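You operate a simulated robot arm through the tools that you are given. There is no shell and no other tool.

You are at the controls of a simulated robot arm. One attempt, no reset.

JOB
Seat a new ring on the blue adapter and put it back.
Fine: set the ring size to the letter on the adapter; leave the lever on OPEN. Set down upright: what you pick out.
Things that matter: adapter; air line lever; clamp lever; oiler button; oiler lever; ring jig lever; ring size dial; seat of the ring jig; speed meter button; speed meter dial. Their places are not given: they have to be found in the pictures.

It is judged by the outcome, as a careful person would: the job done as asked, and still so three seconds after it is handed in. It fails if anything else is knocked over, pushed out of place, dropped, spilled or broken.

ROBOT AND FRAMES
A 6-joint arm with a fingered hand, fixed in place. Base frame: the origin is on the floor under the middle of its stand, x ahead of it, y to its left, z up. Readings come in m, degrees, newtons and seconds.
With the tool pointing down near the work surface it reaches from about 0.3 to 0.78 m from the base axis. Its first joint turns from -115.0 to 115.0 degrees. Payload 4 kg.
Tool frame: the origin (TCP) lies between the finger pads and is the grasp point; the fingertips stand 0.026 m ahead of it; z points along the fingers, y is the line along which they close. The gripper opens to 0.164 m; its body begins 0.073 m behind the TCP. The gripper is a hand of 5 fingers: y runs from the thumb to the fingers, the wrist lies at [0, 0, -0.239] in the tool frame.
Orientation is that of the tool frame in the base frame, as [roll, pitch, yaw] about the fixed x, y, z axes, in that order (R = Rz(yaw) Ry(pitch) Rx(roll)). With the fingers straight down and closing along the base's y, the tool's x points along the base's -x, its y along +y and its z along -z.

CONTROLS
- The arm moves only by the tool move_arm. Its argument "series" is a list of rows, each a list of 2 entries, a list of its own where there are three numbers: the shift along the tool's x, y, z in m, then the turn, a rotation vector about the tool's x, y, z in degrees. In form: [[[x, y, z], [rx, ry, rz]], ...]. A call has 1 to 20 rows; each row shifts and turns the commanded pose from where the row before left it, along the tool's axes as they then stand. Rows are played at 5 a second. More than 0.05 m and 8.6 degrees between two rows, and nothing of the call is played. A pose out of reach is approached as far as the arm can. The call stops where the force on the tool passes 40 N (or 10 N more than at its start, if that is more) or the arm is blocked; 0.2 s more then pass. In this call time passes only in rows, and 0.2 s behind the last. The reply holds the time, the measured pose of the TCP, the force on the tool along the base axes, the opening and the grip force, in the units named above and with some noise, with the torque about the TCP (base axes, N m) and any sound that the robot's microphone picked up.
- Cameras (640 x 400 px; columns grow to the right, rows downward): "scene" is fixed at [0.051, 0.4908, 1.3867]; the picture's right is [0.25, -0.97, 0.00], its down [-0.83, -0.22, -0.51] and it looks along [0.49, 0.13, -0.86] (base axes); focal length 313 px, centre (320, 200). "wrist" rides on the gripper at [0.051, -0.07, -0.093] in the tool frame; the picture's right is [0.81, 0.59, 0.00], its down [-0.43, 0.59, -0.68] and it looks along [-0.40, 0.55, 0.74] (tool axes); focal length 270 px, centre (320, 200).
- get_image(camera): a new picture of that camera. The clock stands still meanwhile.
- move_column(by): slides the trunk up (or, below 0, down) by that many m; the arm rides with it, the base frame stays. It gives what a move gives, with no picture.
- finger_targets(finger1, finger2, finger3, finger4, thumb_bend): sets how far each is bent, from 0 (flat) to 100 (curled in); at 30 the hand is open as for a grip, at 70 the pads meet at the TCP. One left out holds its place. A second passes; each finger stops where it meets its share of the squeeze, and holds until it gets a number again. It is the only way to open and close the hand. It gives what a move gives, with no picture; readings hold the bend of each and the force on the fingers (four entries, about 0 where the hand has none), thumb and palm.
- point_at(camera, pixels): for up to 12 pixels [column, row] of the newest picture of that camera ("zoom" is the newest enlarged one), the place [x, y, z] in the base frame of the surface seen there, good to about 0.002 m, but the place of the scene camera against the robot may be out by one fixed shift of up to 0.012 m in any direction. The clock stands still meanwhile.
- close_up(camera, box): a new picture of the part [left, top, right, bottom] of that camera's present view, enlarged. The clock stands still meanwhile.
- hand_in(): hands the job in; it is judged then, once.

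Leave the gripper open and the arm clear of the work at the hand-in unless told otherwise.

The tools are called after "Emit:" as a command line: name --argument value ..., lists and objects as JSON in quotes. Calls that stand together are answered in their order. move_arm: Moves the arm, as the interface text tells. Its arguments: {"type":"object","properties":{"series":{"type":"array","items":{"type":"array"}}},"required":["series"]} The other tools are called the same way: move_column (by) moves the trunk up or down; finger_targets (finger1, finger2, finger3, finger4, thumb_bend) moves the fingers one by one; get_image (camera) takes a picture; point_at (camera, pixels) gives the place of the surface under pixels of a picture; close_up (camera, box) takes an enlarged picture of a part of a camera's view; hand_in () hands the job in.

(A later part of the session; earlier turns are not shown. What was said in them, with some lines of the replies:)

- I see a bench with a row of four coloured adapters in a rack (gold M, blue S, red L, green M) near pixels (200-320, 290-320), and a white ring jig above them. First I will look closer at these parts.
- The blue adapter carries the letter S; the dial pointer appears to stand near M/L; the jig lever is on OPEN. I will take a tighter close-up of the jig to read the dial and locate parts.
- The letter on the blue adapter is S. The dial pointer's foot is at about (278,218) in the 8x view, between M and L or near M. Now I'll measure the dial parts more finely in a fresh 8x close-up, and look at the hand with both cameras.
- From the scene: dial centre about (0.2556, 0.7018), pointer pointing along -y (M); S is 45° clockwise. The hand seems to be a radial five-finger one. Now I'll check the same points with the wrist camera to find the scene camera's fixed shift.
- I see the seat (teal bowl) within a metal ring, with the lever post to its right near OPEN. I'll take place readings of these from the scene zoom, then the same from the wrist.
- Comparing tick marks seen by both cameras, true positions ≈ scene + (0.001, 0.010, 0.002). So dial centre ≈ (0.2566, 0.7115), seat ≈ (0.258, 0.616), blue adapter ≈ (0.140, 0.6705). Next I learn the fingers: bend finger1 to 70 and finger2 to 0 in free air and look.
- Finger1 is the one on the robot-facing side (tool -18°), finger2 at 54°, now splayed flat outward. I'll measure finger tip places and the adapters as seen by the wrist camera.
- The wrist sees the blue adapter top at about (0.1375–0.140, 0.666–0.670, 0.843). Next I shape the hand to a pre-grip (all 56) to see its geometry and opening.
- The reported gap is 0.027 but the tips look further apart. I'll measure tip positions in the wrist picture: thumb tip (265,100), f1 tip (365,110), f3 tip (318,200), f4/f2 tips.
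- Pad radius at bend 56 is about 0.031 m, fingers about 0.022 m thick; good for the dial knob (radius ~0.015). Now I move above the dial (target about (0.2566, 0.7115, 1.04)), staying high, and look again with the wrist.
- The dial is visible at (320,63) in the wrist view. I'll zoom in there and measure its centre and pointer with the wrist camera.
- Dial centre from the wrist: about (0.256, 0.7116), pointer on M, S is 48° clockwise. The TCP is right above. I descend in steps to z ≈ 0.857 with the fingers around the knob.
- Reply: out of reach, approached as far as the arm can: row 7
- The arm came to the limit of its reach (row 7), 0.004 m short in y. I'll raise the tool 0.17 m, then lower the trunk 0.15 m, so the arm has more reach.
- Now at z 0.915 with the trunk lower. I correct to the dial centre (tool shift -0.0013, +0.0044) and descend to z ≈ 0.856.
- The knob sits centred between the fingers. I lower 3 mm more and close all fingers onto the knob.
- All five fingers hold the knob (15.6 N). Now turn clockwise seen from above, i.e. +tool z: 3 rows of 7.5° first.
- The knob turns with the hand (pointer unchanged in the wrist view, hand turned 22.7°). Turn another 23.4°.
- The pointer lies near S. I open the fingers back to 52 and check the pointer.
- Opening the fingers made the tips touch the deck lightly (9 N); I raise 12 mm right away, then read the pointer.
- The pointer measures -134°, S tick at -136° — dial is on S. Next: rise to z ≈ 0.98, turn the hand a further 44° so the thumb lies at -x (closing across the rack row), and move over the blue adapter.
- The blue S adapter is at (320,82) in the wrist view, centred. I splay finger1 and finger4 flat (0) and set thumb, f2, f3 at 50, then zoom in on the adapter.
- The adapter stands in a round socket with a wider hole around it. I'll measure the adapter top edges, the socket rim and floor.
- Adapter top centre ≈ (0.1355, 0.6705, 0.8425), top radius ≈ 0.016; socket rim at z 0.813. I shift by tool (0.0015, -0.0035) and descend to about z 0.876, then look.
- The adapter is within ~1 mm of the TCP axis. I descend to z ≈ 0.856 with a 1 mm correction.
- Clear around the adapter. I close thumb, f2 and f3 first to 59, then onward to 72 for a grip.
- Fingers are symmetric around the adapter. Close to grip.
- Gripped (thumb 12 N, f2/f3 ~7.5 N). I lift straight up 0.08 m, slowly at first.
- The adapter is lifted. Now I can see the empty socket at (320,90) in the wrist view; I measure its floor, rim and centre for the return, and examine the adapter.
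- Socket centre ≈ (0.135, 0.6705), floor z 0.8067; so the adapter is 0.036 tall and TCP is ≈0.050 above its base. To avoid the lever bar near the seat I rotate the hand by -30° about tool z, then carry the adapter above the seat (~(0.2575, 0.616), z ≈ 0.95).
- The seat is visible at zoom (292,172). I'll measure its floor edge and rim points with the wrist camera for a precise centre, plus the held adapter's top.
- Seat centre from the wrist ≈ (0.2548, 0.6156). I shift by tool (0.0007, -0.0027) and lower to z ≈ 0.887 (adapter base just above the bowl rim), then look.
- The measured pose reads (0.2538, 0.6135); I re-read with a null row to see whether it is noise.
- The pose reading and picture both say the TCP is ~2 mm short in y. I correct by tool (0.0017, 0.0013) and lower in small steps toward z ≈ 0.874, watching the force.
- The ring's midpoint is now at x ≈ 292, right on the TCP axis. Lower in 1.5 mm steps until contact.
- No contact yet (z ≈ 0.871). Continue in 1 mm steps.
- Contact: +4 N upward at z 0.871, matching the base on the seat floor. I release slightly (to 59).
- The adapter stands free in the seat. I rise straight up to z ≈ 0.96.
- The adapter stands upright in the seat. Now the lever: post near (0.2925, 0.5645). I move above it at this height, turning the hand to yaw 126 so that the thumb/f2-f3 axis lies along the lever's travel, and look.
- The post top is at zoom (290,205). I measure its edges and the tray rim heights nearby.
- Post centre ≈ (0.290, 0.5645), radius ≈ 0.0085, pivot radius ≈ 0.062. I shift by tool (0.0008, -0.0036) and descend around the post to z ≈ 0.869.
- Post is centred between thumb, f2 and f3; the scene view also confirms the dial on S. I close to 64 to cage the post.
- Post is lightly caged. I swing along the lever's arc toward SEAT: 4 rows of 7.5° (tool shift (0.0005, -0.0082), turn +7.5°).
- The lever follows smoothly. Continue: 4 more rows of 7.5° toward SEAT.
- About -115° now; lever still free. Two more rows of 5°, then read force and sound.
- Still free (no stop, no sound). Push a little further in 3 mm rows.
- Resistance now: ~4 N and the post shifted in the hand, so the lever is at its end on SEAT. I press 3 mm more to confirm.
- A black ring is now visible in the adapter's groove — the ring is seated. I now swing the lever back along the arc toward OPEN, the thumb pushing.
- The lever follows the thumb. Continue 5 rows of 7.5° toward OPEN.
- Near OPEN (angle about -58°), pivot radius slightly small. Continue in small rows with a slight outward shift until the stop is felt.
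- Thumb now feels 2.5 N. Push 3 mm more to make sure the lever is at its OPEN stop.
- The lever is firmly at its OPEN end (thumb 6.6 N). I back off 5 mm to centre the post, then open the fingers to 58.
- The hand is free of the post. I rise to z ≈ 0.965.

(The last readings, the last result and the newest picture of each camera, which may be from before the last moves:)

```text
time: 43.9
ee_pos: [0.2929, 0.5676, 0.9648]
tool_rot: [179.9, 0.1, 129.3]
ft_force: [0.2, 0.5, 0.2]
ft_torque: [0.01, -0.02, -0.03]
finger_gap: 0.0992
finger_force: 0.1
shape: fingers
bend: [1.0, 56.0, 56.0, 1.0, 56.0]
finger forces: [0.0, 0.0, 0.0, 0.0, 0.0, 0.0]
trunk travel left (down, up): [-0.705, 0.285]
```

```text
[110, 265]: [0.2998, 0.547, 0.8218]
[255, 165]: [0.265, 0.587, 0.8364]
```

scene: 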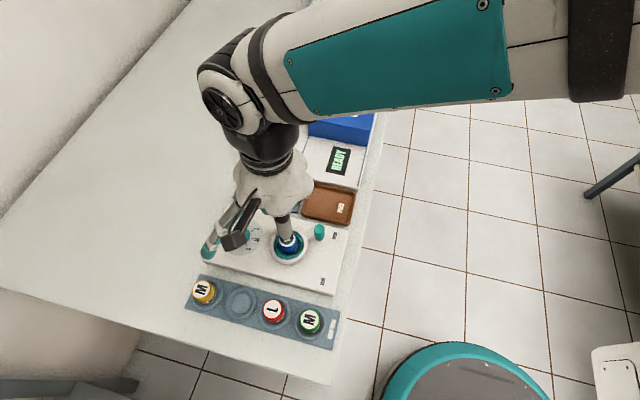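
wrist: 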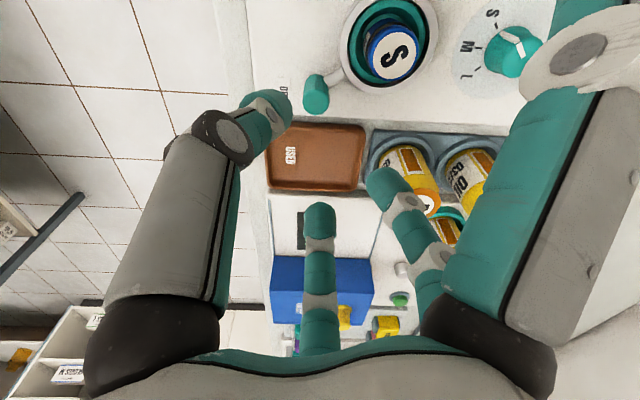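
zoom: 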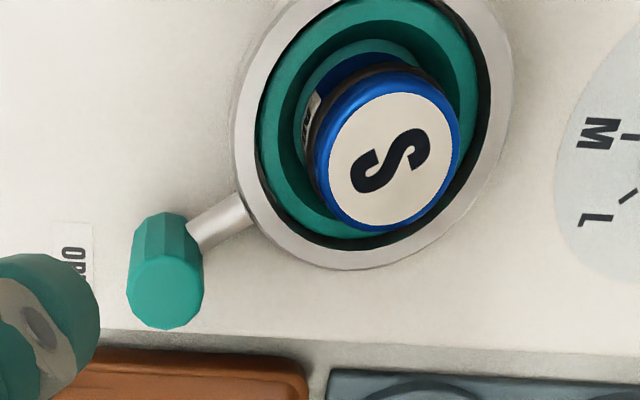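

Measure the post to confirm it's back at its first place, and go above the seat (yaw back to 120).

Emit:
point_at --camera "zoom" --pixels '[[167, 292], [130, 285], [204, 285], [167, 325], [390, 165], [320, 150], [458, 150], [390, 228], [390, 98]]'

Emit:
move_arm --series '[[[0, 0, 0], [0, 0, 4.65]], [[0, 0, 0], [0, 0, 4.65]], [[0.0304, -0.0042, 0], [0, 0, 0]], [[0.0304, -0.0042, 0], [0, 0, 0]]]'

Emit:
close_up --camera "wrist" --box '[240, 20, 420, 180]'

```text
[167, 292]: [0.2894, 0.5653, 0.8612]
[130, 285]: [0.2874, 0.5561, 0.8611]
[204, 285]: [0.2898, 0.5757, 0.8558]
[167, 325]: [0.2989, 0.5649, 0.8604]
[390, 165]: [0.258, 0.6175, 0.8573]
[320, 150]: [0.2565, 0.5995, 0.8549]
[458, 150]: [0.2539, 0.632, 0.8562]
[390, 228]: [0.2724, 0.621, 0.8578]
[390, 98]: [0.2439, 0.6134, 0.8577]
```

```text
time: 44.9
ee_pos: [0.2545, 0.6167, 0.9647]
tool_rot: [180.0, 0.0, 120.0]
ft_force: [0.1, 0.0, 0.5]
ft_torque: [0.0, -0.05, 0.02]
finger_gap: 0.099
finger_force: 0.0
shape: fingers
bend: [1.0, 56.0, 56.0, 1.0, 56.0]
finger forces: [0.0, 0.0, 0.0, 0.0, 0.2, 0.0]
trunk travel left (down, up): [-0.705, 0.285]
```

```text
2.50 times, centred on (330, 100) of wrist
```

zoom: 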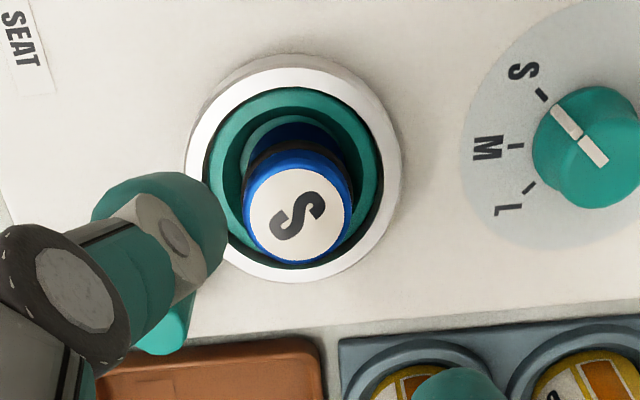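

The post is back at its first place (OPEN). The adapter is centred under the TCP. I set the grip fingers to 59 and descend to z ≈ 0.886.

Emit:
finger_targets --finger2 59 --finger3 59 --thumb_bend 59

Emit:
move_arm --series '[[[0.0008, 0, 0.02], [0, 0, 0]], [[0, 0, 0.03], [0, 0, 0]], [[0, 0, 0.02], [0, 0, 0]], [[0, 0, 0.008], [0, 0, 0]]]'

Emit:
close_up --camera "wrist" --box '[250, 60, 410, 210]'

```text
time: 45.9
ee_pos: [0.2546, 0.6139, 0.9645]
tool_rot: [-180.0, -0.1, 120.0]
ft_force: [-0.1, -0.3, 0.0]
ft_torque: [-0.02, 0.01, -0.04]
finger_gap: 0.0991
finger_force: 0.1
shape: fingers
bend: [1.0, 59.0, 59.0, 1.0, 59.0]
finger forces: [0.1, 0.0, 0.1, 0.1, 0.1, 0.1]
trunk travel left (down, up): [-0.705, 0.285]
```

```text
time: 46.9
ee_pos: [0.2549, 0.6175, 0.887]
tool_rot: [-180.0, 0.1, 120.0]
ft_force: [-0.1, 0.8, -0.2]
ft_torque: [0.01, 0.03, 0.02]
finger_gap: 0.0991
finger_force: 0.0
shape: fingers
bend: [1.0, 59.0, 59.0, 1.0, 59.0]
finger forces: [0.0, 0.1, 0.0, 0.0, 0.0, 0.1]
trunk travel left (down, up): [-0.705, 0.285]
```

```text
2.67 times, centred on (330, 135) of wrist
```

zoom: 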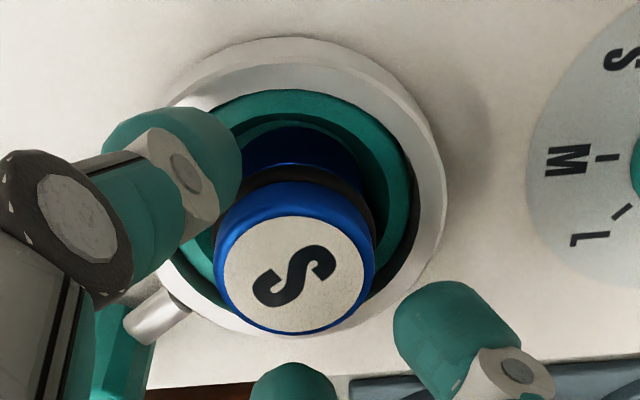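

The adapter's top is exactly where the TCP axis should be. Lower 15 mm to z ≈ 0.872 and grip.

Emit:
move_arm --series '[[[0, 0, 0.007], [0, 0, 0]], [[0, 0, 0.005], [0, 0, 0]], [[0, 0, 0.003], [0, 0, 0]]]'

Emit:
finger_targets --finger2 72 --finger3 72 --thumb_bend 72

Emit:
close_up --camera "wrist" --box '[250, 60, 410, 210]'

```text
time: 47.7
ee_pos: [0.2568, 0.6149, 0.8717]
tool_rot: [-180.0, -0.1, 119.9]
ft_force: [-0.3, -0.1, 0.0]
ft_torque: [-0.04, -0.04, 0.01]
finger_gap: 0.0992
finger_force: 0.1
shape: fingers
bend: [1.0, 59.0, 59.0, 1.0, 59.0]
finger forces: [0.1, 0.0, 0.0, 0.0, 0.0, 0.0]
trunk travel left (down, up): [-0.705, 0.285]
```

```text
time: 48.7
ee_pos: [0.2569, 0.6174, 0.8727]
tool_rot: [-180.0, 0.1, 120.0]
ft_force: [-0.1, -0.5, -0.2]
ft_torque: [-0.06, 0.07, 0.06]
finger_gap: 0.0995
finger_force: 13.7
shape: fingers
bend: [1.0, 63.0, 63.0, 1.0, 64.0]
finger forces: [0.1, 7.1, 7.5, 0.0, 12.2, 0.0]
trunk travel left (down, up): [-0.705, 0.285]
```

```text
2.67 times, centred on (330, 135) of wrist
```

zoom: 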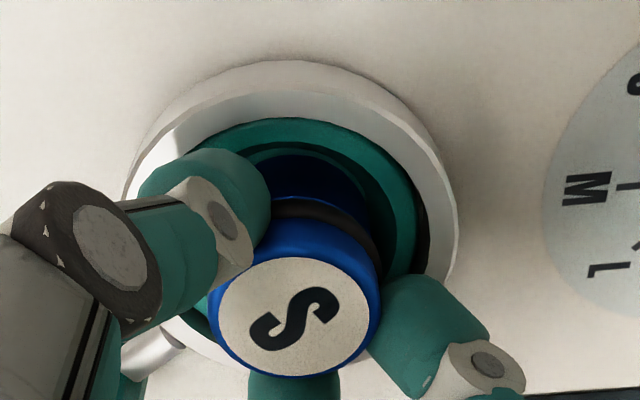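

Grip is firm with the same forces as before; the black ring is visible in the groove. Lift straight up to z ≈ 0.955.

Emit:
move_arm --series '[[[0, 0, -0.004], [0, 0, 0]], [[0, 0, -0.006], [0, 0, 0]], [[0, 0, -0.01], [0, 0, 0]], [[0, 0, -0.015], [0, 0, 0]], [[0, 0, -0.02], [0, 0, 0]], [[0, 0, -0.025], [0, 0, 0]]]'

Emit:
get_image --camera "wrist"

```text
time: 50.1
ee_pos: [0.2559, 0.6172, 0.9525]
tool_rot: [179.9, -0.1, 119.9]
ft_force: [-0.4, -0.5, -1.1]
ft_torque: [0.01, -0.01, 0.0]
finger_gap: 0.0994
finger_force: 13.6
shape: fingers
bend: [1.0, 63.0, 63.0, 1.0, 64.0]
finger forces: [0.0, 7.3, 7.7, 0.0, 11.9, 0.1]
trunk travel left (down, up): [-0.705, 0.285]
```

```text
taken
```

wrist: 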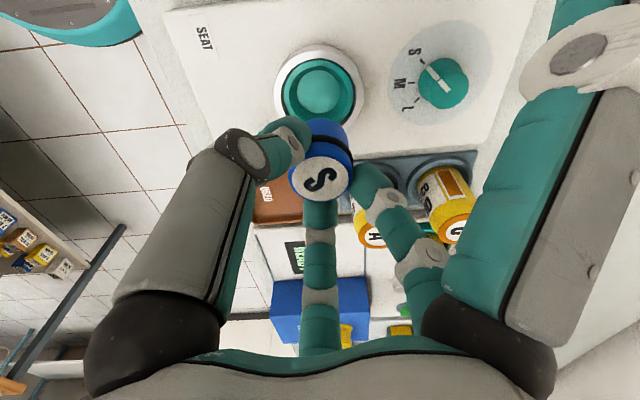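

The adapter with its ring is lifted, upright. I carry it back over its own socket (~(0.1343, 0.671)) and turn the hand back to yaw 90.

Emit:
move_arm --series '[[[0.0216, -0.0156, 0], [0, 0, 0]], [[0.0216, -0.0156, 0], [0, 0, 0]], [[0.0216, -0.0156, 0], [0, 0, 0]], [[0.0216, -0.0156, 0], [0, 0, 0]], [[0.0216, -0.0156, 0], [0, 0, 0]], [[0, 0, 0], [0, 0, 7.5]], [[0, 0, 0], [0, 0, 7.5]], [[0, 0, 0], [0, 0, 7.5]], [[0, 0, 0], [0, 0, 7.5]]]'

Emit:
get_image --camera "wrist"

Emit:
close_up --camera "wrist" --box '[260, 40, 400, 130]'

```text
time: 52.1
ee_pos: [0.1336, 0.673, 0.9523]
tool_rot: [180.0, -0.1, 90.0]
ft_force: [-0.7, -1.0, -0.5]
ft_torque: [0.01, -0.01, -0.02]
finger_gap: 0.0994
finger_force: 13.4
shape: fingers
bend: [1.0, 63.0, 63.0, 1.0, 64.0]
finger forces: [0.0, 7.3, 7.7, 0.2, 12.0, 0.1]
trunk travel left (down, up): [-0.705, 0.285]
```

```text
taken
```

wrist: 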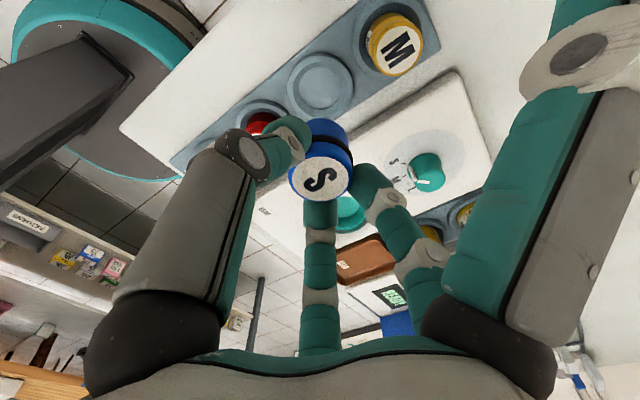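

```text
4.44 times, centred on (330, 85) of wrist
```

zoom: 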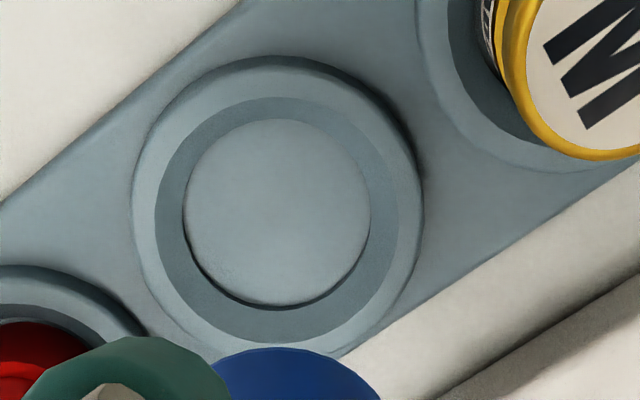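

The socket centre lines up with the TCP axis to within half a millimetre. I descend to z ≈ 0.873, then check.

Emit:
move_arm --series '[[[0, 0, 0.02], [0, 0, 0]], [[0, 0, 0.025], [0, 0, 0]], [[0, 0, 0.02], [0, 0, 0]], [[0, 0, 0.01], [0, 0, 0]], [[0, 0, 0.004], [0, 0, 0]]]'

Emit:
close_up --camera "wrist" --box '[250, 60, 410, 210]'

```text
time: 53.3
ee_pos: [0.1345, 0.6712, 0.8734]
tool_rot: [179.9, 0.0, 90.0]
ft_force: [1.3, 0.8, -0.1]
ft_torque: [-0.02, -0.02, -0.01]
finger_gap: 0.0998
finger_force: 13.0
shape: fingers
bend: [1.0, 63.0, 63.0, 1.0, 64.0]
finger forces: [0.1, 7.3, 7.7, 0.0, 11.9, 0.0]
trunk travel left (down, up): [-0.705, 0.285]
```

```text
2.67 times, centred on (330, 135) of wrist
```

zoom: 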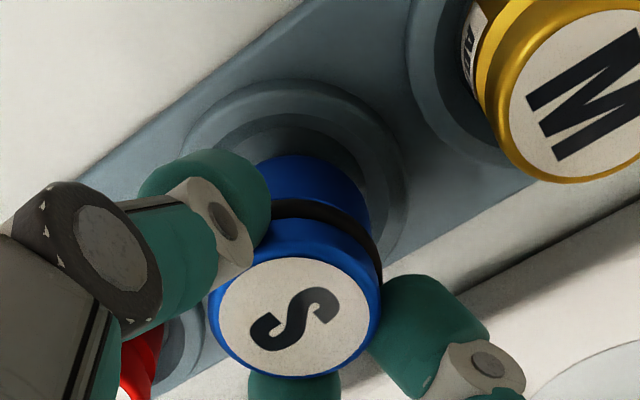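

Aligned with the socket (rim midpoint x ≈ 295). Lower 12 mm, then creep.

Emit:
move_arm --series '[[[0, 0, 0.004], [0, 0, 0]], [[0, 0, 0.004], [0, 0, 0]], [[0, 0, 0.003], [0, 0, 0]], [[0, 0, 0.0015], [0, 0, 0]]]'

```text
time: 54.3
ee_pos: [0.1334, 0.6712, 0.8589]
tool_rot: [-180.0, 0.1, 90.0]
ft_force: [0.0, -0.1, -0.8]
ft_torque: [0.0, -0.05, -0.01]
finger_gap: 0.0997
finger_force: 14.0
shape: fingers
bend: [1.0, 63.0, 63.0, 1.0, 64.0]
finger forces: [0.0, 7.4, 7.7, 0.0, 12.0, 0.1]
trunk travel left (down, up): [-0.705, 0.285]
```

No contact yet at z 0.859. Creep 1 mm at a time.

Emit:
move_arm --series '[[[0, 0, 0.001], [0, 0, 0]]]'

Emit:
move_arm --series '[[[0, 0, 0.001], [0, 0, 0]]]'

```text
time: 54.7
ee_pos: [0.1344, 0.6713, 0.8605]
tool_rot: [-180.0, 0.0, 90.0]
ft_force: [0.0, 0.3, -1.0]
ft_torque: [0.01, 0.01, 0.03]
finger_gap: 0.0995
finger_force: 13.7
shape: fingers
bend: [1.0, 63.0, 63.0, 1.0, 64.0]
finger forces: [0.0, 7.3, 7.7, 0.0, 11.9, 0.1]
trunk travel left (down, up): [-0.705, 0.285]
```

```text
time: 55.1
ee_pos: [0.134, 0.672, 0.8585]
tool_rot: [179.9, 0.0, 90.0]
ft_force: [-0.1, -0.1, -0.6]
ft_torque: [-0.02, 0.0, 0.0]
finger_gap: 0.0996
finger_force: 13.2
shape: fingers
bend: [1.0, 63.0, 63.0, 1.0, 64.0]
finger forces: [0.0, 7.2, 7.7, 0.0, 12.0, 0.0]
trunk travel left (down, up): [-0.705, 0.285]
```

Emit:
move_arm --series '[[[0, 0, 0.001], [0, 0, 0]]]'

Emit:
close_up --camera "wrist" --box '[250, 60, 410, 210]'

```text
time: 55.5
ee_pos: [0.1349, 0.6715, 0.8575]
tool_rot: [-179.9, -0.1, 90.0]
ft_force: [0.2, 0.0, -0.3]
ft_torque: [-0.05, -0.01, -0.03]
finger_gap: 0.0999
finger_force: 14.2
shape: fingers
bend: [1.0, 63.0, 63.0, 1.0, 64.0]
finger forces: [0.0, 7.4, 8.0, 0.0, 12.1, 0.0]
trunk travel left (down, up): [-0.705, 0.285]
```

```text
2.67 times, centred on (330, 135) of wrist
```

zoom: 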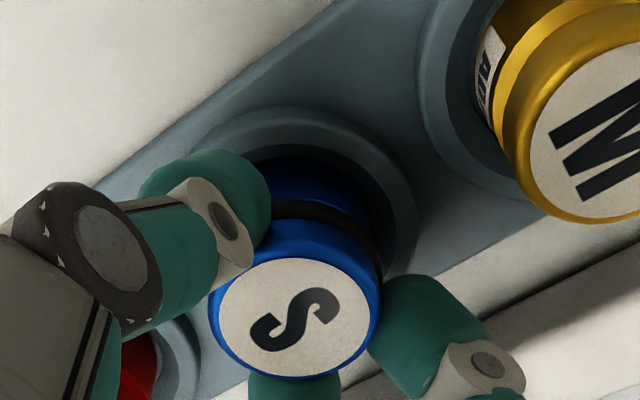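

Finger loads begin to rise slightly (8.0/12.1). One more 1 mm step.

Emit:
move_arm --series '[[[0, 0, 0.001], [0, 0, 0]]]'

```text
time: 55.9
ee_pos: [0.1334, 0.6711, 0.8572]
tool_rot: [-180.0, -0.1, 90.0]
ft_force: [0.2, -0.5, 3.6]
ft_torque: [-0.04, -0.06, 0.02]
finger_gap: 0.0997
finger_force: 14.4
shape: fingers
bend: [1.0, 63.0, 63.0, 1.0, 64.0]
finger forces: [0.0, 8.0, 8.1, 0.0, 12.4, 0.0]
trunk travel left (down, up): [-0.705, 0.285]
```

Contact: +3.6 N up at z 0.857 — the base is on the socket floor. Release to 58.

Emit:
finger_targets --finger2 58 --finger3 58 --thumb_bend 58

Emit:
close_up --camera "wrist" --box '[250, 60, 410, 210]'

```text
time: 56.9
ee_pos: [0.1339, 0.6707, 0.8569]
tool_rot: [-180.0, -0.1, 90.0]
ft_force: [-0.2, 0.2, -0.7]
ft_torque: [-0.01, -0.01, 0.01]
finger_gap: 0.0993
finger_force: 0.0
shape: fingers
bend: [1.0, 57.0, 57.0, 1.0, 57.0]
finger forces: [0.0, 0.0, 0.1, 0.0, 0.0, 0.1]
trunk travel left (down, up): [-0.705, 0.285]
```

```text
2.67 times, centred on (330, 135) of wrist
```

zoom: 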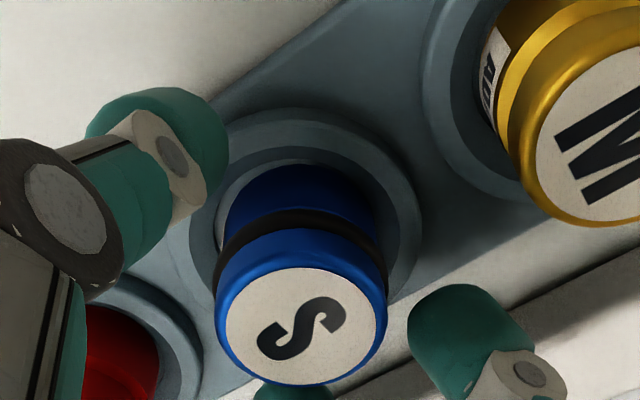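

The adapter is free and stands upright in its socket with its black ring. I rise straight up to z ≈ 1.0.

Emit:
move_arm --series '[[[0, 0, -0.005], [0, 0, 0]], [[0, 0, -0.01], [0, 0, 0]], [[0, 0, -0.02], [0, 0, 0]], [[0, 0, -0.03], [0, 0, 0]], [[0, 0, -0.04], [0, 0, 0]], [[0, 0, -0.04], [0, 0, 0]]]'

Emit:
get_image --camera "wrist"

Emit:
close_up --camera "wrist" --box '[240, 20, 460, 180]'

```text
time: 58.3
ee_pos: [0.1351, 0.6684, 0.9994]
tool_rot: [-179.9, 0.1, 90.0]
ft_force: [0.4, 0.2, 0.3]
ft_torque: [0.02, -0.04, 0.01]
finger_gap: 0.0993
finger_force: 0.1
shape: fingers
bend: [1.0, 57.0, 57.0, 1.0, 57.0]
finger forces: [0.0, 0.0, 0.1, 0.0, 0.0, 0.0]
trunk travel left (down, up): [-0.705, 0.285]
```

```text
taken
```

wrist: 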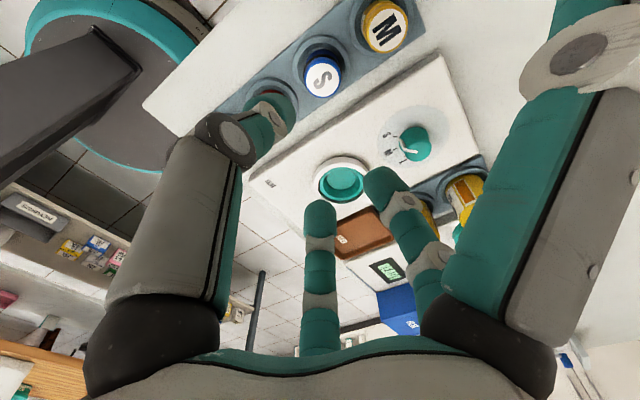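

```text
2.50 times, centred on (350, 100) of wrist
```

zoom: 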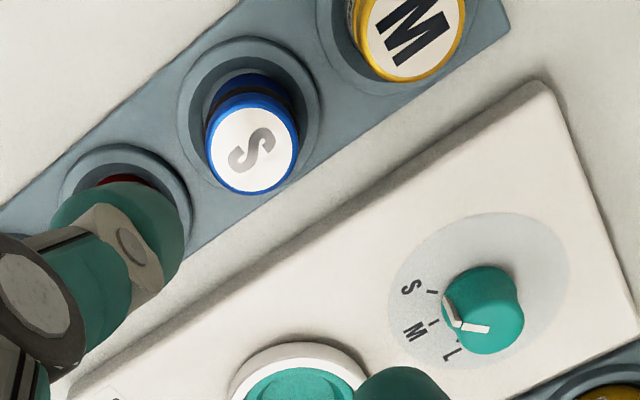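

The blue adapter is back with its ring, dial on S. I open the hand (all 30) and draw the arm away toward its starting place, higher up.

Emit:
finger_targets --finger1 30 --finger2 30 --finger3 30 --finger4 30 --thumb_bend 30

Emit:
move_arm --series '[[[0, 0, -0.03], [0, 0, 0]], [[0, 0, -0.03], [0, 0, 0]], [[-0.0295, 0.0258, -0.01], [0, 0, 0]], [[-0.0295, 0.0258, -0.01], [0, 0, 0]], [[-0.0295, 0.0258, -0.01], [0, 0, 0]], [[-0.0295, 0.0258, -0.01], [0, 0, 0]], [[-0.0295, 0.0258, -0.01], [0, 0, 0]], [[-0.0295, 0.0258, -0.01], [0, 0, 0]]]'

Emit:
get_image --camera "scene"

Emit:
close_up --camera "scene" --box '[180, 200, 360, 360]'

```text
time: 59.3
ee_pos: [0.1347, 0.6681, 1.0003]
tool_rot: [-180.0, 0.0, 90.1]
ft_force: [0.7, 0.4, -0.1]
ft_torque: [0.0, 0.0, 0.03]
finger_gap: 0.091
finger_force: 0.1
shape: fingers
bend: [30.0, 30.0, 30.0, 30.0, 30.0]
finger forces: [0.0, 0.0, 0.1, 0.1, 0.1, 0.0]
trunk travel left (down, up): [-0.705, 0.285]
```

```text
time: 61.1
ee_pos: [0.2891, 0.4941, 1.1231]
tool_rot: [180.0, 0.0, 89.9]
ft_force: [0.4, -0.2, 0.3]
ft_torque: [0.02, 0.02, 0.04]
finger_gap: 0.091
finger_force: 0.0
shape: fingers
bend: [30.0, 30.0, 30.0, 30.0, 30.0]
finger forces: [0.0, 0.0, 0.1, 0.1, 0.0, 0.0]
trunk travel left (down, up): [-0.705, 0.285]
```

```text
taken
```

scene: 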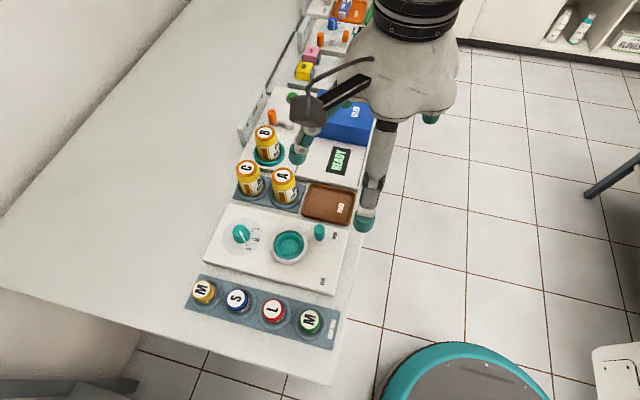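

```text
2.50 times, centred on (270, 280) of scene
```

zoom: 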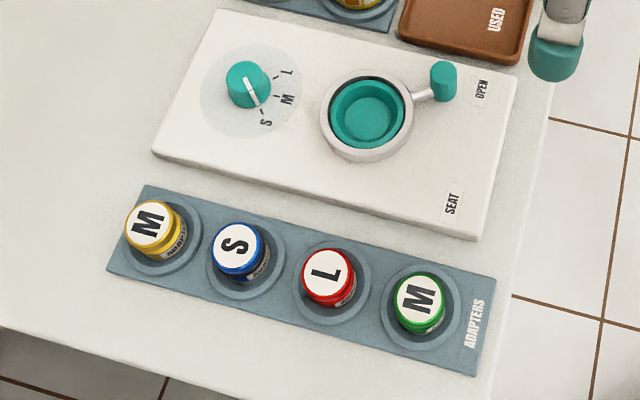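

All in place: blue adapter back, lever on OPEN, dial at S. One last zoom on the dial and the adapter to be sure.

Emit:
close_up --camera "scene" --box '[215, 210, 295, 260]'

Emit:
close_up --camera "scene" --box '[205, 275, 275, 325]'

```text
8.00 times, centred on (255, 235) of scene
```

zoom: 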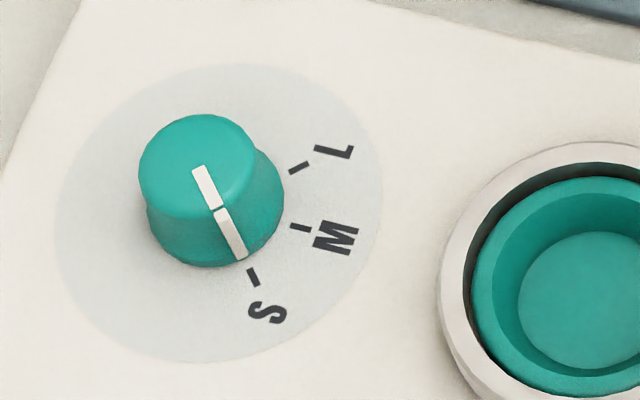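

```text
8.00 times, centred on (240, 300) of scene
```

zoom: 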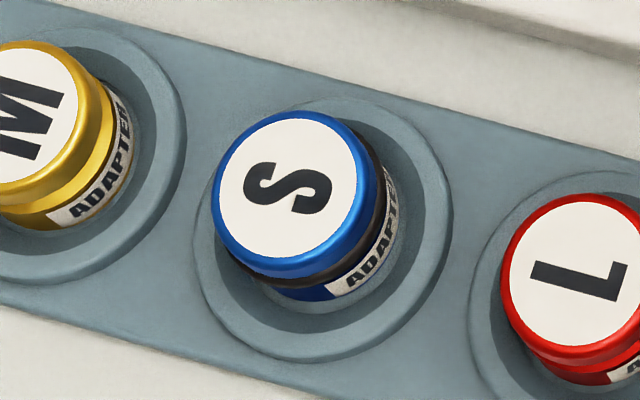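

The pointer lines up with S, the blue adapter stands upright in its socket with the black ring in its groove, the lever is on OPEN, the hand is open and the arm is clear. I hand in.

Emit:
hand_in

```text
The job is handed in.
```

I seated a new ring on the blue adapter, put it back in its own socket in the rack, and handed the job in. I don't have the verdict.

- **Ring size:** the adapter's letter is S, so I turned the dial from M to S. The last pictures show the pointer in line with the S mark.
- **Ring:** I swung the lever to SEAT with the adapter in the jig. A black ring then showed in the adapter's groove.
- **Lever:** it is back against its stop on OPEN, at the same measured position as at the start.
- **Adapter:** it stands upright in its socket. I saw nothing else on the bench moved or knocked over in the final pictures.

While opening around the dial, the fingertips pressed on the jig deck with about 9 N. I lifted clear straight away, and the pictures show no mark or shift from it.

The hand is open and the arm is raised clear of the work.
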